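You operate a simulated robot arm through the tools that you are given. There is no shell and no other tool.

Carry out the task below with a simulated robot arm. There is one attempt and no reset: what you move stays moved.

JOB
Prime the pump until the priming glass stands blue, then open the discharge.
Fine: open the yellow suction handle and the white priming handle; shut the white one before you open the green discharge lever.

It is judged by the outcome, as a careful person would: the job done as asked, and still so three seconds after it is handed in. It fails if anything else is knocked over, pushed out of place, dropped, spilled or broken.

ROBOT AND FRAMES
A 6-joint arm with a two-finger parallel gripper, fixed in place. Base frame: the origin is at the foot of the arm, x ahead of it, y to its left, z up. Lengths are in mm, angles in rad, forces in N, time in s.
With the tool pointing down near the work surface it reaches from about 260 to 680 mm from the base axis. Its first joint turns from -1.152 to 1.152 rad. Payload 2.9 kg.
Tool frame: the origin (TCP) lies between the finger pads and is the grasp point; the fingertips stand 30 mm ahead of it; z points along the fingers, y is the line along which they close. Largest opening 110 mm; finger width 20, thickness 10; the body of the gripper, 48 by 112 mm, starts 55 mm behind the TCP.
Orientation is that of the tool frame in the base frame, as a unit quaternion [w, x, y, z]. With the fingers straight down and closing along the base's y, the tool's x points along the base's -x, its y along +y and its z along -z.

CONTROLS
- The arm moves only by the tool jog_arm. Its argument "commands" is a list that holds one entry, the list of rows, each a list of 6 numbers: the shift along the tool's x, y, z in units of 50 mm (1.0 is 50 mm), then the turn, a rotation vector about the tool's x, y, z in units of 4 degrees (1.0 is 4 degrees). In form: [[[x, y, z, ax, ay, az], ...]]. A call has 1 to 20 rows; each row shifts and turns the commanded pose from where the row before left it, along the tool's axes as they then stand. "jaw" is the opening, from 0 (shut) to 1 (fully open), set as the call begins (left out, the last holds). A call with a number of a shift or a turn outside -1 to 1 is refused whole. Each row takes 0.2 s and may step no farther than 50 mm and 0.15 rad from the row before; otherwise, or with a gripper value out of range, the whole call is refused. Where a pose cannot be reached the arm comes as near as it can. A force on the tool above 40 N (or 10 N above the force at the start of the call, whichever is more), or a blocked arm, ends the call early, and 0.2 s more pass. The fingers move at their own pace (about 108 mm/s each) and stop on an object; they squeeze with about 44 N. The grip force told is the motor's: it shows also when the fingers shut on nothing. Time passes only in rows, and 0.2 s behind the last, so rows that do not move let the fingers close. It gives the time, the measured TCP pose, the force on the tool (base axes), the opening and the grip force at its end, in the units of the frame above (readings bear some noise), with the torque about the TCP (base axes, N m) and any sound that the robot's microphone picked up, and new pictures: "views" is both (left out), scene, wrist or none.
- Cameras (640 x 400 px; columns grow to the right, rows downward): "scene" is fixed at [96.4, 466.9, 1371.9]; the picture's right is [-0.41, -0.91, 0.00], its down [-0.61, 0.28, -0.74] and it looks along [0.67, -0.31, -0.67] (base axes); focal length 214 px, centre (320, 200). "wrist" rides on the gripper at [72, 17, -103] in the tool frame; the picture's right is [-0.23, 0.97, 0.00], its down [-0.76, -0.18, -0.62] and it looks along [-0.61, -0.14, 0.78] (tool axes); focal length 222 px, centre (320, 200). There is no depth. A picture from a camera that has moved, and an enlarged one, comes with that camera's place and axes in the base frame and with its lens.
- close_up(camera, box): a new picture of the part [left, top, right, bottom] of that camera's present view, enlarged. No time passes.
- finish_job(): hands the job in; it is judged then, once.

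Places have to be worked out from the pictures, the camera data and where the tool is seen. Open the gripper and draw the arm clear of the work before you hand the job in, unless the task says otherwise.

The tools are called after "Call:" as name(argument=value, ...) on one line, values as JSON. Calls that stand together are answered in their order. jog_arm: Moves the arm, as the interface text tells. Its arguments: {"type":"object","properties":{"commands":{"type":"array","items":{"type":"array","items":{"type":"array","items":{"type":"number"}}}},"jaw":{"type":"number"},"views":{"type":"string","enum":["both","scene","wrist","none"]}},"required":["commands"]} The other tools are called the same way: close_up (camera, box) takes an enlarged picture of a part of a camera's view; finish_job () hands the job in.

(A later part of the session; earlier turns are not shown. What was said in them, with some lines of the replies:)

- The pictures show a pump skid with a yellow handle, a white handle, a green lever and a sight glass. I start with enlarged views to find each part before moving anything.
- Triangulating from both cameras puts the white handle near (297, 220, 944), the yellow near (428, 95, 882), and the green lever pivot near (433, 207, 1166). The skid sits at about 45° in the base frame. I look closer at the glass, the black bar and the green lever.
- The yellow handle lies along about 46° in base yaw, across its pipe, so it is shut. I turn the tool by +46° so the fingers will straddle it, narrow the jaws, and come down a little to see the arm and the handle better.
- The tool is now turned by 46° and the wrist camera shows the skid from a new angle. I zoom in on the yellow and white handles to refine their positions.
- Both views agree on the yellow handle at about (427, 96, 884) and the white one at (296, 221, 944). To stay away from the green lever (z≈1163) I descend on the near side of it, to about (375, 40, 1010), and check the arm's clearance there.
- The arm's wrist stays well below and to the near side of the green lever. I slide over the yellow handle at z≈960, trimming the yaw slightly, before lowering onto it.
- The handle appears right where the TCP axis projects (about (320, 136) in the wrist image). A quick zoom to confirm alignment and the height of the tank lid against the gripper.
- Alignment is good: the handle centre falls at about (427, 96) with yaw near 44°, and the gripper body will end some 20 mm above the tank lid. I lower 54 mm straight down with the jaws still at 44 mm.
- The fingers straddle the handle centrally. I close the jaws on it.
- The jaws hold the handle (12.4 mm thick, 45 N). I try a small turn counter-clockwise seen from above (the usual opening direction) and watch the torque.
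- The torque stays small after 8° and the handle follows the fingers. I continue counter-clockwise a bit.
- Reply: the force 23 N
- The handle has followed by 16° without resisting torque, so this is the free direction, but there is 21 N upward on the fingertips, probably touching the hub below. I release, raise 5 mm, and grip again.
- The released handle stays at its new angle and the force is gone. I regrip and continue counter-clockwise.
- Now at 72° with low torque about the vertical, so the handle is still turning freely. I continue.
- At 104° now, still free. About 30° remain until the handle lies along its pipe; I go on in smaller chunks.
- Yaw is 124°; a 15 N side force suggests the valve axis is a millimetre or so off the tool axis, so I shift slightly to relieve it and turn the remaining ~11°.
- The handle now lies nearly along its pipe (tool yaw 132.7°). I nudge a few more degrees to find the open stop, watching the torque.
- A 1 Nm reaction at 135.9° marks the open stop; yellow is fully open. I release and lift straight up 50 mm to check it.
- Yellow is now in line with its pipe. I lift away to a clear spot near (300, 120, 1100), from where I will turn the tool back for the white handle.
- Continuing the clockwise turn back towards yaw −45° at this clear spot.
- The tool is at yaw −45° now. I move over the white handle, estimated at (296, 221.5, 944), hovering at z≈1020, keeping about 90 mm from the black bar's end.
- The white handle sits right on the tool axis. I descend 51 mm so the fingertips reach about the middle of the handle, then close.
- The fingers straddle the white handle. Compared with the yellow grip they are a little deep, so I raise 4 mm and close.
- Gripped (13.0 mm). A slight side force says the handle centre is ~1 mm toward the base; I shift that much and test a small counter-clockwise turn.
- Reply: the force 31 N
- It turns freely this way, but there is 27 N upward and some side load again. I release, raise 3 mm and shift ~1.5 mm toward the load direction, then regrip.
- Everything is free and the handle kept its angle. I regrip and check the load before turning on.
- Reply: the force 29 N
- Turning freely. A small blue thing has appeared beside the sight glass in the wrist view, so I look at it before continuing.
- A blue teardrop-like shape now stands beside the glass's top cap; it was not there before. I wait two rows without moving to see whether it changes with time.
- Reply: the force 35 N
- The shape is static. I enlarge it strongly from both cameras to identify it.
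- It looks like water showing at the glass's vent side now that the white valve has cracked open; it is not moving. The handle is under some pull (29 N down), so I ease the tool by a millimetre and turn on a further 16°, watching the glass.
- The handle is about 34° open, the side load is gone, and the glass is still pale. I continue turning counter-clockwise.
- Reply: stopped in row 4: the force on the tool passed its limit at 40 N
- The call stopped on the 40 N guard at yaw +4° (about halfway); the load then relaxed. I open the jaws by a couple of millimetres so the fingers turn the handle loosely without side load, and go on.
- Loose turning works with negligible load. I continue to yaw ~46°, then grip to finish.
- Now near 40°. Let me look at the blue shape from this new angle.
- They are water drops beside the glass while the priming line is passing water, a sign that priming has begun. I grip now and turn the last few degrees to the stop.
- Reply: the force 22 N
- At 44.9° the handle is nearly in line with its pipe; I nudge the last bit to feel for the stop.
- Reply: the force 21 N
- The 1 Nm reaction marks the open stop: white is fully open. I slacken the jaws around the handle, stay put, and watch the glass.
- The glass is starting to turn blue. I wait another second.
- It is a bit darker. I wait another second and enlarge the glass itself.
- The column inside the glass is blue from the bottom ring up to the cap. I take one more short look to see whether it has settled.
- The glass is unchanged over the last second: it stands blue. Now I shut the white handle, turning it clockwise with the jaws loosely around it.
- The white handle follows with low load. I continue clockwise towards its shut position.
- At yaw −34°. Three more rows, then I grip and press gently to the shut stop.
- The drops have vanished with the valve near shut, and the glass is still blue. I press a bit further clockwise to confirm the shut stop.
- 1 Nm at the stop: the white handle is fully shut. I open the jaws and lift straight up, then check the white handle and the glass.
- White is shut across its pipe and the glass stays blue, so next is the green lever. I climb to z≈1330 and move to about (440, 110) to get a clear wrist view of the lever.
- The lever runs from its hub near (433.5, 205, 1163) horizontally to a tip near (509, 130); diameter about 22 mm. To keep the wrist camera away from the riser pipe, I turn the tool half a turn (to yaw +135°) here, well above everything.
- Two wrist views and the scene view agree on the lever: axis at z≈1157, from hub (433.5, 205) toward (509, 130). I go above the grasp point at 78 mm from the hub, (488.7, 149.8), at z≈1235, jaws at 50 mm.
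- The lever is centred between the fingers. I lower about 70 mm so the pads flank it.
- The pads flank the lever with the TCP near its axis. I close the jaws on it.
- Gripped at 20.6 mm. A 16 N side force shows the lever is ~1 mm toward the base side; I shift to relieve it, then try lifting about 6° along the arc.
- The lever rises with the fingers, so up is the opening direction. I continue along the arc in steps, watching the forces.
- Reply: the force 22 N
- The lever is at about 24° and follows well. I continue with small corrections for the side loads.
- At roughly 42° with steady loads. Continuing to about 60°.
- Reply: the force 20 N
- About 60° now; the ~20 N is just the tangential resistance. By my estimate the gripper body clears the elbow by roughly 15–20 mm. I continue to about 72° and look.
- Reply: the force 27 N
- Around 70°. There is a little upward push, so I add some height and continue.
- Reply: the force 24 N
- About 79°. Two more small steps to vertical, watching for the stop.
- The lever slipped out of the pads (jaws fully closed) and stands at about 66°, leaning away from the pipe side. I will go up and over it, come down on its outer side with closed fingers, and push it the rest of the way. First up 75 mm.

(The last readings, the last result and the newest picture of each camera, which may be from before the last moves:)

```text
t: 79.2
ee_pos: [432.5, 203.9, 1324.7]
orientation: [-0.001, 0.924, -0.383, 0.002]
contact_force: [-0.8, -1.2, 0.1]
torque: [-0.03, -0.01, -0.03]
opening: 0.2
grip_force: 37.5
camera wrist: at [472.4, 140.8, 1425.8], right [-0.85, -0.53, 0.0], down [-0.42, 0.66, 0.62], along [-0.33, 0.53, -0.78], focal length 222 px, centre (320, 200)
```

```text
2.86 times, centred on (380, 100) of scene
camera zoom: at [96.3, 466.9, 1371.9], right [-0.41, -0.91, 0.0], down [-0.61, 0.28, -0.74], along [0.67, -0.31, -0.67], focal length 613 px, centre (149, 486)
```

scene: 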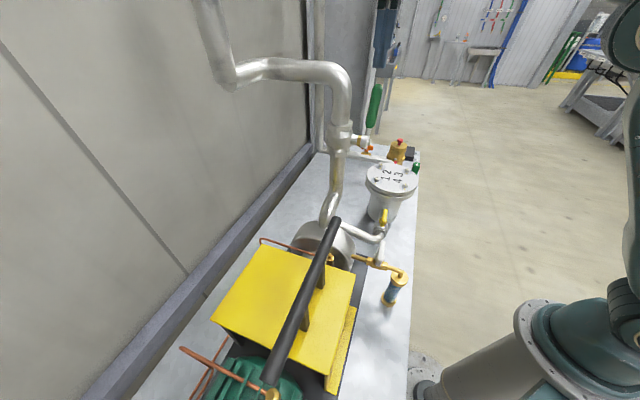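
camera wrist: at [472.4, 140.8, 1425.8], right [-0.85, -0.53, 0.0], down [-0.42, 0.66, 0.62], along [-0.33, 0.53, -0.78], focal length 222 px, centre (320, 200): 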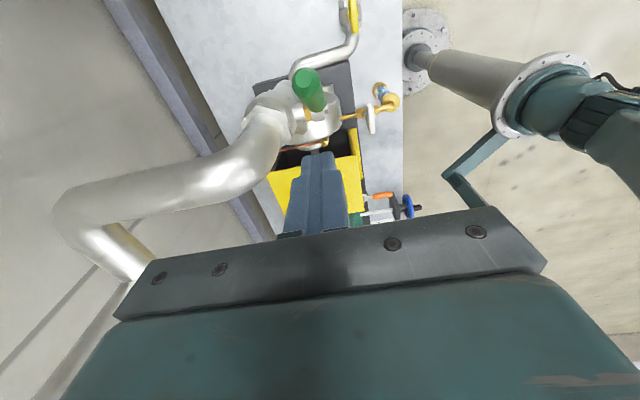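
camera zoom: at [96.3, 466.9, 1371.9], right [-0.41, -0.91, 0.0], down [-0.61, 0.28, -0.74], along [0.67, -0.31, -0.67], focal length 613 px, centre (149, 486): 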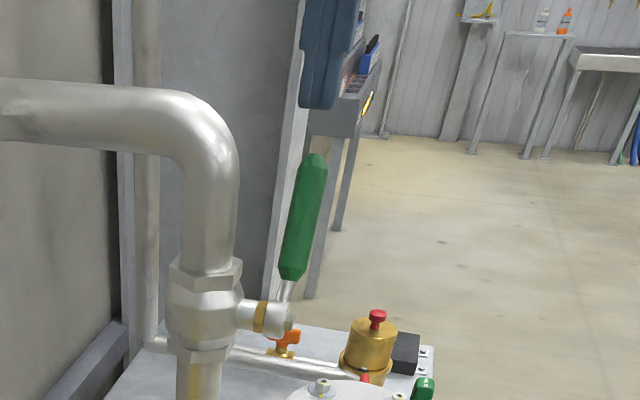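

The lever leans out at roughly 65°. I move 75 mm outward over it and come down on its outer side with the fingers closed.

Call:
jog_arm(commands=[[[0.5, 0, 0, 0, 0, 0], [0.5, 0, 0, 0, 0, 0], [0.5, 0, 0, 0, 0, 0], [0, 0, 0.375, 0, 0, 0], [0, 0, 0.375, 0, 0, 0], [0, 0, 0.375, 0, 0, 0], [0, 0, 0.375, 0, 0, 0]]], jaw=0, views="both")

Call:
close_up(camera="scene", box=[310, 30, 450, 170])

```text
t: 80.8
ee_pos: [477.8, 146.1, 1233.7]
orientation: [-0.001, 0.924, -0.383, 0.003]
contact_force: [-0.3, 0.4, 0.0]
torque: [0.04, 0.03, -0.03]
opening: 0.2
grip_force: 37.7
out of reach, approached as far as the arm can: row 1, 2, 3
camera wrist: at [516.7, 83.8, 1335.7], right [-0.85, -0.53, 0.0], down [-0.41, 0.67, 0.62], along [-0.32, 0.53, -0.78], focal length 222 px, centre (320, 200)
```

scene: 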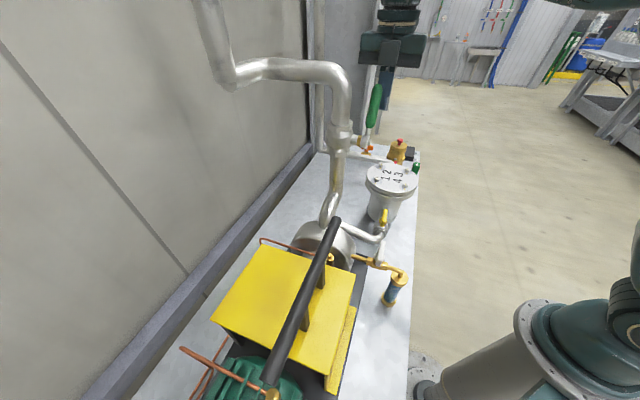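
wrist: 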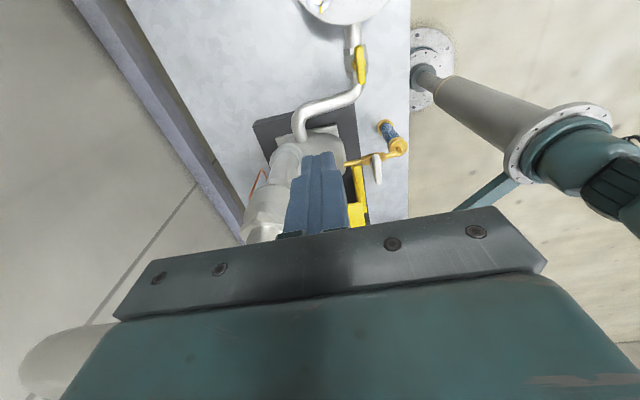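

```text
2.86 times, centred on (380, 100) of scene
camera zoom: at [96.4, 466.9, 1371.9], right [-0.41, -0.91, 0.0], down [-0.61, 0.28, -0.74], along [0.67, -0.31, -0.67], focal length 613 px, centre (149, 486)
```

zoom: 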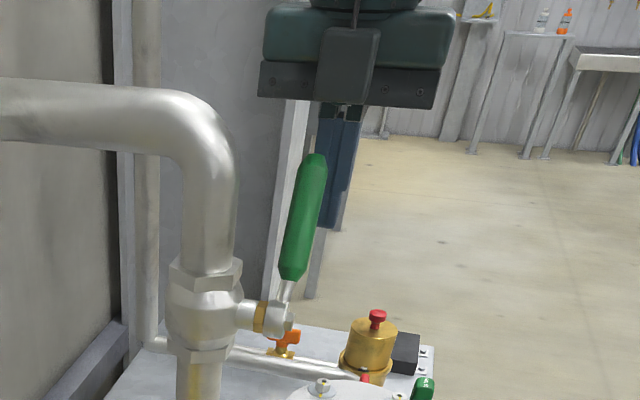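

The upper path was at the arm's reach limit, so the tool ended 10 mm off the lever's plane and a bit lower; nothing was touched. I shift back into the plane, raise slightly, and begin pushing the lever inward with the closed fingers.

Call:
jog_arm(commands=[[[0, -0.206, -0.2, 0, 0, 0], [0, 0, 0, 0, 0, 0]]], views="wrist")

Call:
close_up(camera="scene", box=[310, 30, 450, 170])

```text
t: 81.4
ee_pos: [484.9, 155.0, 1243.8]
orientation: [0.0, 0.923, -0.384, 0.002]
contact_force: [-0.3, -0.4, 0.1]
torque: [-0.01, -0.02, -0.01]
opening: 0.0
grip_force: 37.3
camera wrist: at [524.0, 92.0, 1345.6], right [-0.85, -0.53, 0.0], down [-0.41, 0.67, 0.62], along [-0.33, 0.53, -0.78], focal length 222 px, centre (320, 200)
```

wrist: 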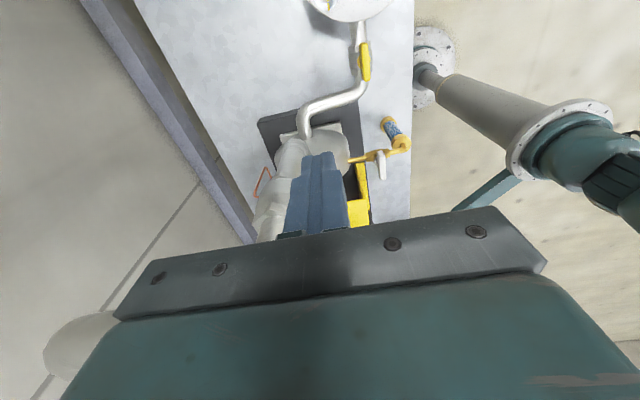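

```text
2.86 times, centred on (380, 100) of scene
camera zoom: at [96.3, 466.9, 1371.9], right [-0.41, -0.91, 0.0], down [-0.61, 0.28, -0.74], along [0.67, -0.31, -0.67], focal length 613 px, centre (149, 486)
```

zoom: 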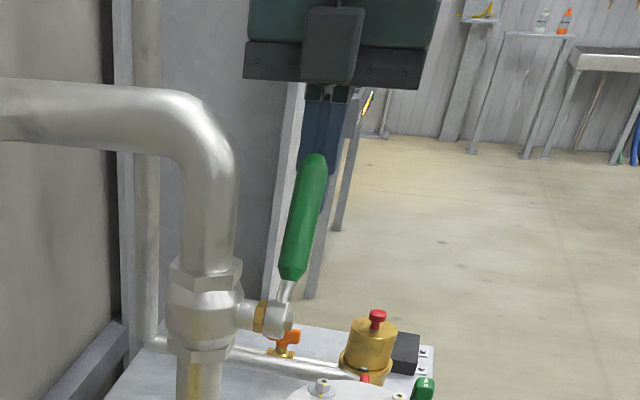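

The fingers are in the lever's plane behind it. I push inward in 5 mm steps.

Call:
jog_arm(commands=[[[-0.12, 0, 0, 0, 0, 0], [-0.12, 0, 0, 0, 0, 0], [-0.12, 0, 0, 0, 0, 0], [-0.12, 0, 0, 0, 0, 0], [-0.12, 0, 0, 0, 0, 0]]], views="none")

Call:
close_up(camera="scene", box=[310, 30, 450, 170])

```text
t: 82.6
ee_pos: [464.4, 175.8, 1245.3]
orientation: [-0.001, 0.924, -0.383, 0.002]
contact_force: [1.5, -1.9, 1.6]
torque: [0.03, 0.03, 0.0]
opening: 0.0
grip_force: 37.7
```

```text
2.86 times, centred on (380, 100) of scene
camera zoom: at [96.4, 466.8, 1371.9], right [-0.41, -0.91, 0.0], down [-0.61, 0.28, -0.74], along [0.67, -0.31, -0.67], focal length 613 px, centre (149, 486)
```

zoom: 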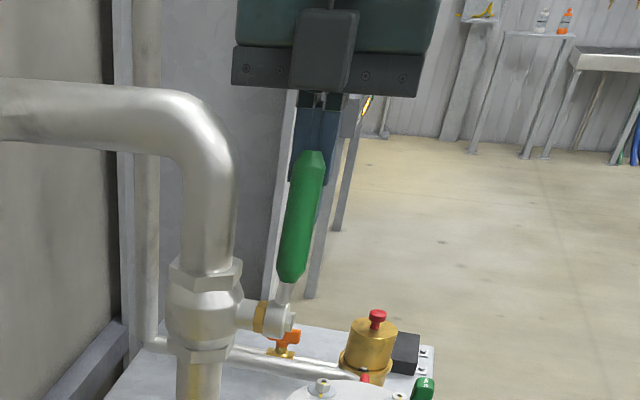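

The lever is moving. I continue to about where it should be upright.

Call:
jog_arm(commands=[[[-0.1, 0, 0, 0, 0, 0], [-0.1, 0, 0, 0, 0, 0], [-0.1, 0, 0, 0, 0, 0]]], views="none")

Call:
close_up(camera="scene", box=[310, 30, 450, 170])

```text
t: 83.4
ee_pos: [452.2, 186.2, 1245.0]
orientation: [-0.001, 0.924, -0.383, 0.001]
contact_force: [0.7, -1.2, 0.6]
torque: [0.02, 0.04, 0.04]
opening: 0.1
grip_force: 37.7
```

```text
2.86 times, centred on (380, 100) of scene
camera zoom: at [96.4, 466.8, 1371.9], right [-0.41, -0.91, 0.0], down [-0.61, 0.28, -0.74], along [0.67, -0.31, -0.67], focal length 613 px, centre (149, 486)
```

zoom: 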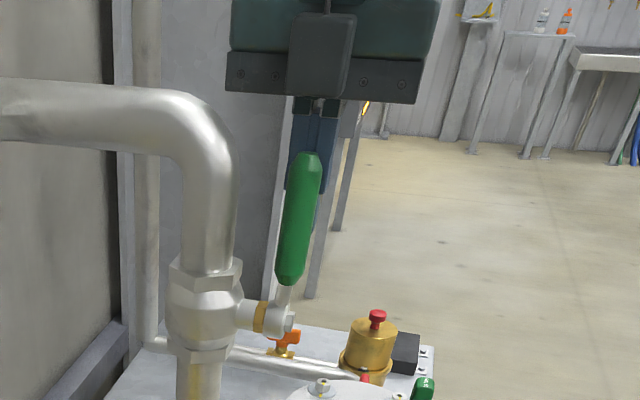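

Nearly upright. Small 2–3 mm steps until the stop is felt.

Call:
jog_arm(commands=[[[-0.05, 0, 0, 0, 0, 0], [-0.05, 0, 0, 0, 0, 0], [-0.04, 0, 0, 0, 0, 0], [0, 0, 0, 0, 0, 0]]], views="none")

Call:
close_up(camera="scene", box=[310, 30, 450, 170])

```text
t: 84.4
ee_pos: [446.9, 191.2, 1243.3]
orientation: [-0.001, 0.924, -0.383, 0.002]
contact_force: [-0.6, -1.6, 1.1]
torque: [0.03, 0.0, 0.03]
opening: 0.2
grip_force: 37.3
```

```text
2.86 times, centred on (380, 100) of scene
camera zoom: at [96.3, 466.9, 1371.9], right [-0.41, -0.91, 0.0], down [-0.61, 0.28, -0.74], along [0.67, -0.31, -0.67], focal length 613 px, centre (149, 486)
```

zoom: 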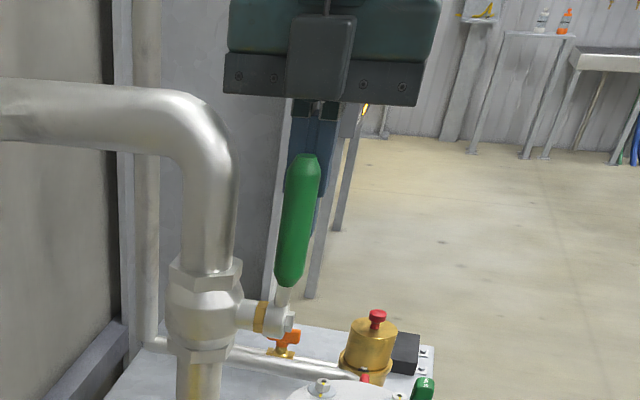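

Still no stop; a few more small steps.

Call:
jog_arm(commands=[[[-0.04, 0, 0, 0, 0, 0], [-0.04, 0, 0, 0, 0, 0], [0, 0, 0, 0, 0, 0]]], views="none")

Call:
close_up(camera="scene", box=[310, 30, 450, 170])

```text
t: 85.2
ee_pos: [447.2, 191.7, 1243.1]
orientation: [-0.001, 0.923, -0.386, 0.003]
contact_force: [25.5, -24.6, 4.3]
torque: [0.5, 0.49, -0.02]
opening: 0.2
grip_force: 37.8
```

```text
2.86 times, centred on (380, 100) of scene
camera zoom: at [97.3, 466.0, 1372.1], right [-0.41, -0.91, 0.0], down [-0.61, 0.28, -0.74], along [0.67, -0.31, -0.67], focal length 613 px, centre (149, 486)
```

zoom: 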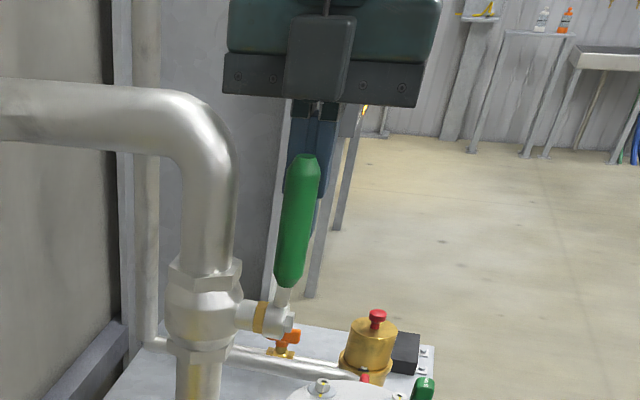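

The force rises to 35 N against the lever: it is at its open stop, in line with the riser. I back off outward 35 mm and then retreat sideways away from the lever.

Call:
jog_arm(commands=[[[0.2, 0, 0, 0, 0, 0], [0.25, 0, 0, 0, 0, 0], [0.25, 0, 0, 0, 0, 0], [0, 0.5, 0, 0, 0, 0], [0, 0.6, 0, 0, 0, 0], [0, 0.6, 0, 0, 0, 0], [0, 0.6, 0, 0, 0, 0], [0, 0.6, 0, 0, 0, 0]]], views="both")

Call:
close_up(camera="scene", box=[310, 50, 450, 170])

Call:
close_up(camera="scene", box=[340, 190, 440, 320])

```text
t: 87.0
ee_pos: [371.0, 70.0, 1244.9]
orientation: [0.0, 0.918, -0.397, 0.002]
contact_force: [-2.7, 0.6, -0.5]
torque: [-0.06, -0.18, 0.03]
opening: 0.0
grip_force: 37.4
out of reach, approached as far as the arm can: row 7
camera wrist: at [408.4, 6.1, 1346.3], right [-0.87, -0.5, 0.0], down [-0.39, 0.68, 0.62], along [-0.31, 0.54, -0.78], focal length 222 px, centre (320, 200)
```

scene: 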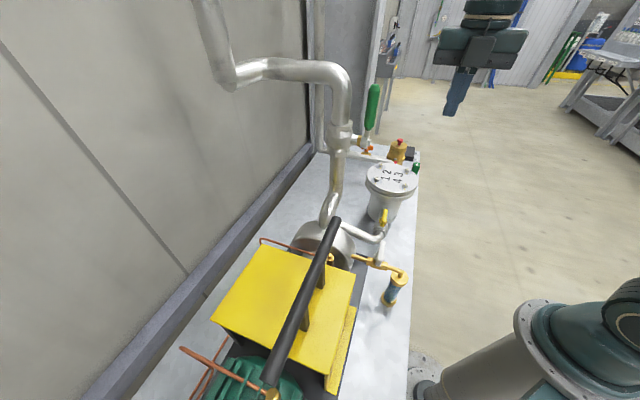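
wrist: 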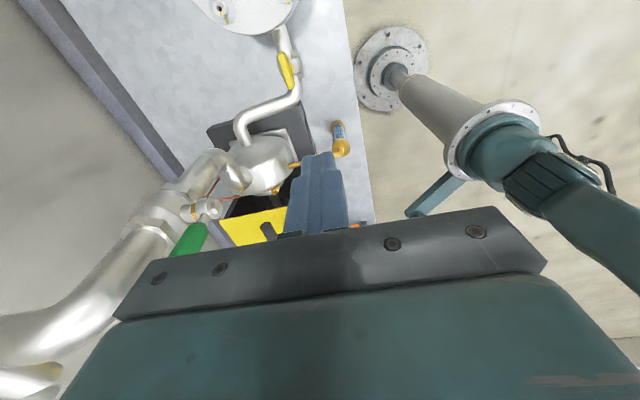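

```text
3.33 times, centred on (380, 110) of scene
camera zoom: at [96.2, 466.9, 1371.9], right [-0.41, -0.91, 0.0], down [-0.61, 0.28, -0.74], along [0.67, -0.31, -0.67], focal length 715 px, centre (120, 500)
```

zoom: 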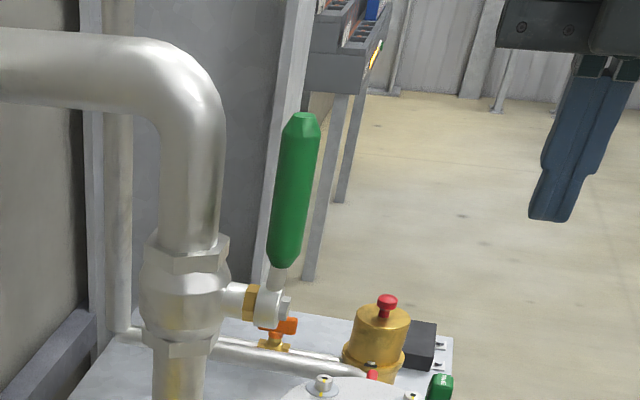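

```text
3.08 times, centred on (390, 255) of scene
camera zoom: at [96.2, 466.9, 1371.9], right [-0.41, -0.91, 0.0], down [-0.61, 0.28, -0.74], along [0.67, -0.31, -0.67], focal length 660 px, centre (105, 31)
```

zoom: 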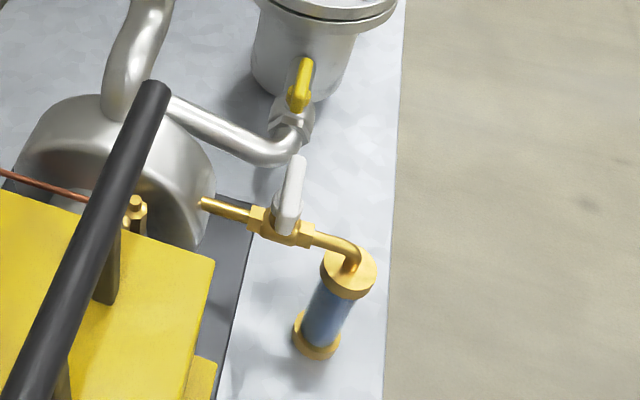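

The lever now stands along the riser, yellow is open, white is shut, and the glass is blue. I open the gripper and draw the arm back and up, clear of the skid.

Call:
jog_arm(commands=[[[-0.282, 0.125, -0.34, 0, 0, 0], [-0.282, 0.125, -0.34, 0, 0, 0], [-0.282, 0.125, -0.34, 0, 0, 0], [-0.282, 0.125, -0.34, 0, 0, 0], [-0.282, 0.125, -0.34, 0, 0, 0], [0, 0, 0, 0, 0, 1], [0, 0, 0, 0, 0, 1], [0, 0, 0, 0, 0, 1], [0, 0, 0, 0, 0, 1], [0, 0, 0, 0, 0, 1], [0, 0, 0, 0, 0, 1], [0, 0, 0, 0, 0, 1], [0, 0, 0, 0, 0, 1], [0, 0, 0, 0, 0, 1], [0, 0, 0, 0, 0, 1], [0, 0, 0, 0, 0, 1], [0, 0, 0, 0, 0, 1]]], jaw=1, views="both")

```text
t: 90.6
ee_pos: [316.1, 96.2, 1315.3]
orientation: [0.0, -0.687, 0.726, -0.002]
contact_force: [0.0, -0.2, -0.2]
torque: [-0.01, 0.0, -0.04]
opening: 110.0
grip_force: 0.0
out of reach, approached as far as the arm can: row 1, 2
camera wrist: at [295.7, 26.4, 1416.8], right [-0.96, 0.28, 0.0], down [0.22, 0.75, 0.62], along [0.18, 0.6, -0.78], focal length 222 px, centre (320, 200)
```

scene: 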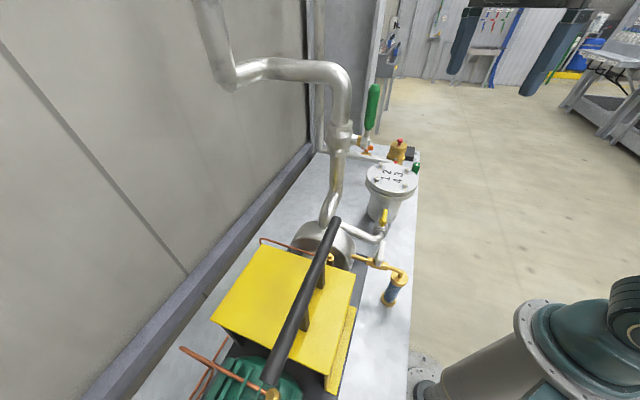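
wrist: 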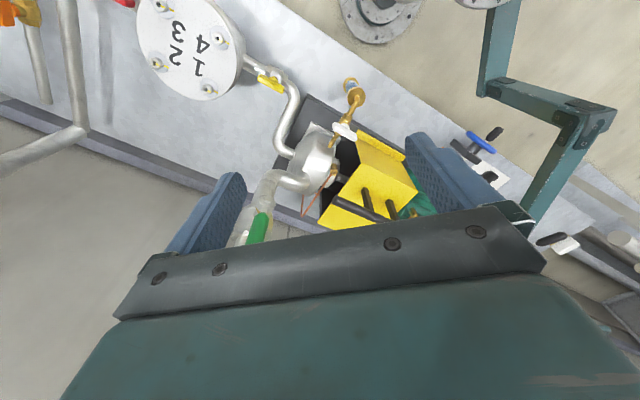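

The arm is clear. I check the green lever, the handles and the glass once more from both cameras.

Call:
close_up(camera="wrist", box=[220, 140, 320, 250])

Call:
close_up(camera="wrist", box=[240, 60, 400, 180])

Call:
close_up(camera="scene", box=[310, 50, 450, 170])

Call:
close_up(camera="scene", box=[340, 190, 440, 320])

```text
3.64 times, centred on (270, 195) of wrist
camera zoom: at [295.7, 26.4, 1416.8], right [-0.96, 0.28, 0.0], down [0.22, 0.75, 0.62], along [0.18, 0.6, -0.78], focal length 808 px, centre (502, 218)
```

zoom: 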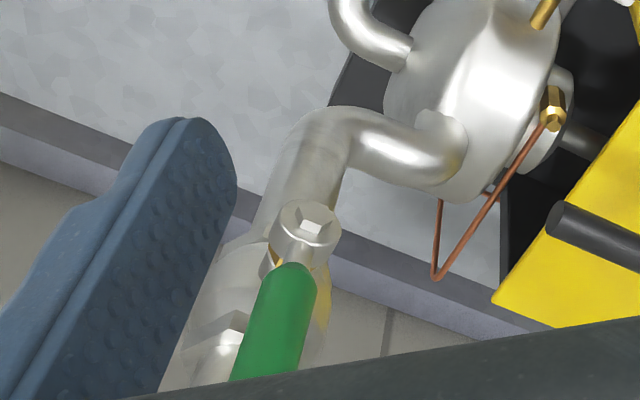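

```text
3.33 times, centred on (320, 120) of wrist
camera zoom: at [295.7, 26.4, 1416.8], right [-0.96, 0.28, 0.0], down [0.22, 0.75, 0.62], along [0.18, 0.6, -0.78], focal length 740 px, centre (320, 467)
```

zoom: 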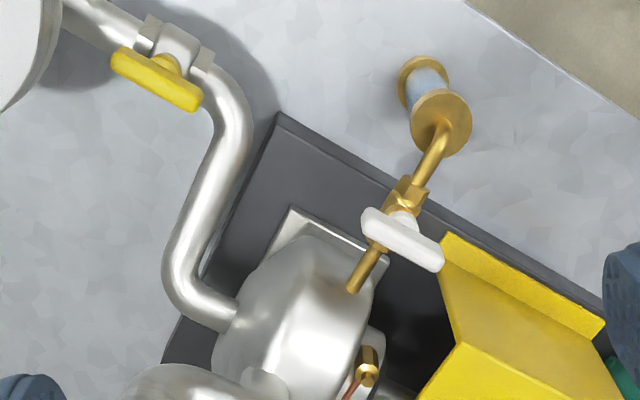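

```text
3.33 times, centred on (380, 110) of scene
camera zoom: at [96.3, 466.9, 1371.9], right [-0.41, -0.91, 0.0], down [-0.61, 0.28, -0.74], along [0.67, -0.31, -0.67], focal length 715 px, centre (120, 500)
```

zoom: 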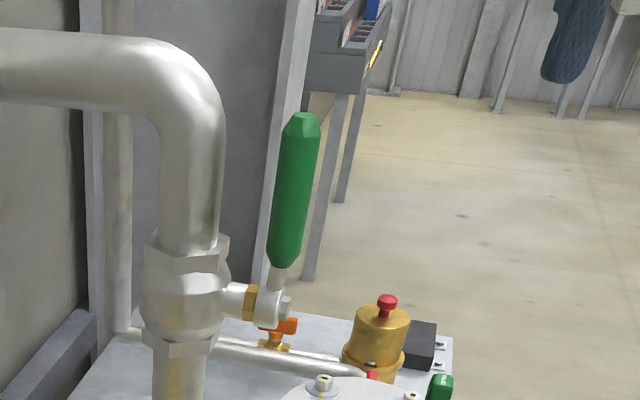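

```text
3.08 times, centred on (390, 255) of scene
camera zoom: at [96.3, 466.9, 1371.9], right [-0.41, -0.91, 0.0], down [-0.61, 0.28, -0.74], along [0.67, -0.31, -0.67], focal length 660 px, centre (105, 31)
```

zoom: 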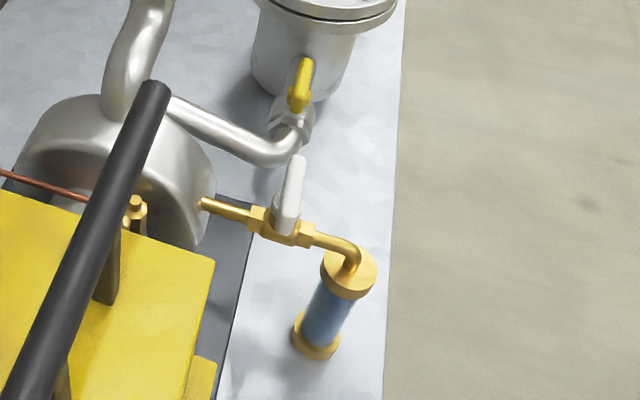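

Final check: the green lever stands vertical along the riser (open), yellow lies along its pipe (open), and white is across its pipe (shut). The glass is blue, no drops show, and the gripper is open and clear. I hand the job in.

Call:
finish_job()

```text
The job is handed in.
```

The pump is primed and the discharge is open. I turned the yellow suction handle fully open, then the white priming handle. When the glass stood blue I shut the white one, and only then opened the green discharge lever. Each was turned until it met its stop.

At hand-in:
- **Yellow suction handle:** open, in line with its pipe.
- **White priming handle:** shut, across its pipe.
- **Green discharge lever:** open, upright along the riser.
- **Priming glass:** blue.
- **Arm:** gripper open and clear of the skid.

- **Drops by the glass:** a few blue drops hung beside the top of the glass while the white handle was open. They were gone once it shut. I took them to be part of priming, but I could not see where they came from, so I can't rule out a small leak at the glass.
- **Slip on the green lever:** the gripper lost the lever at about 65°, and I pushed it the rest of the way with closed fingers. I saw no sign that anything else was touched or moved.
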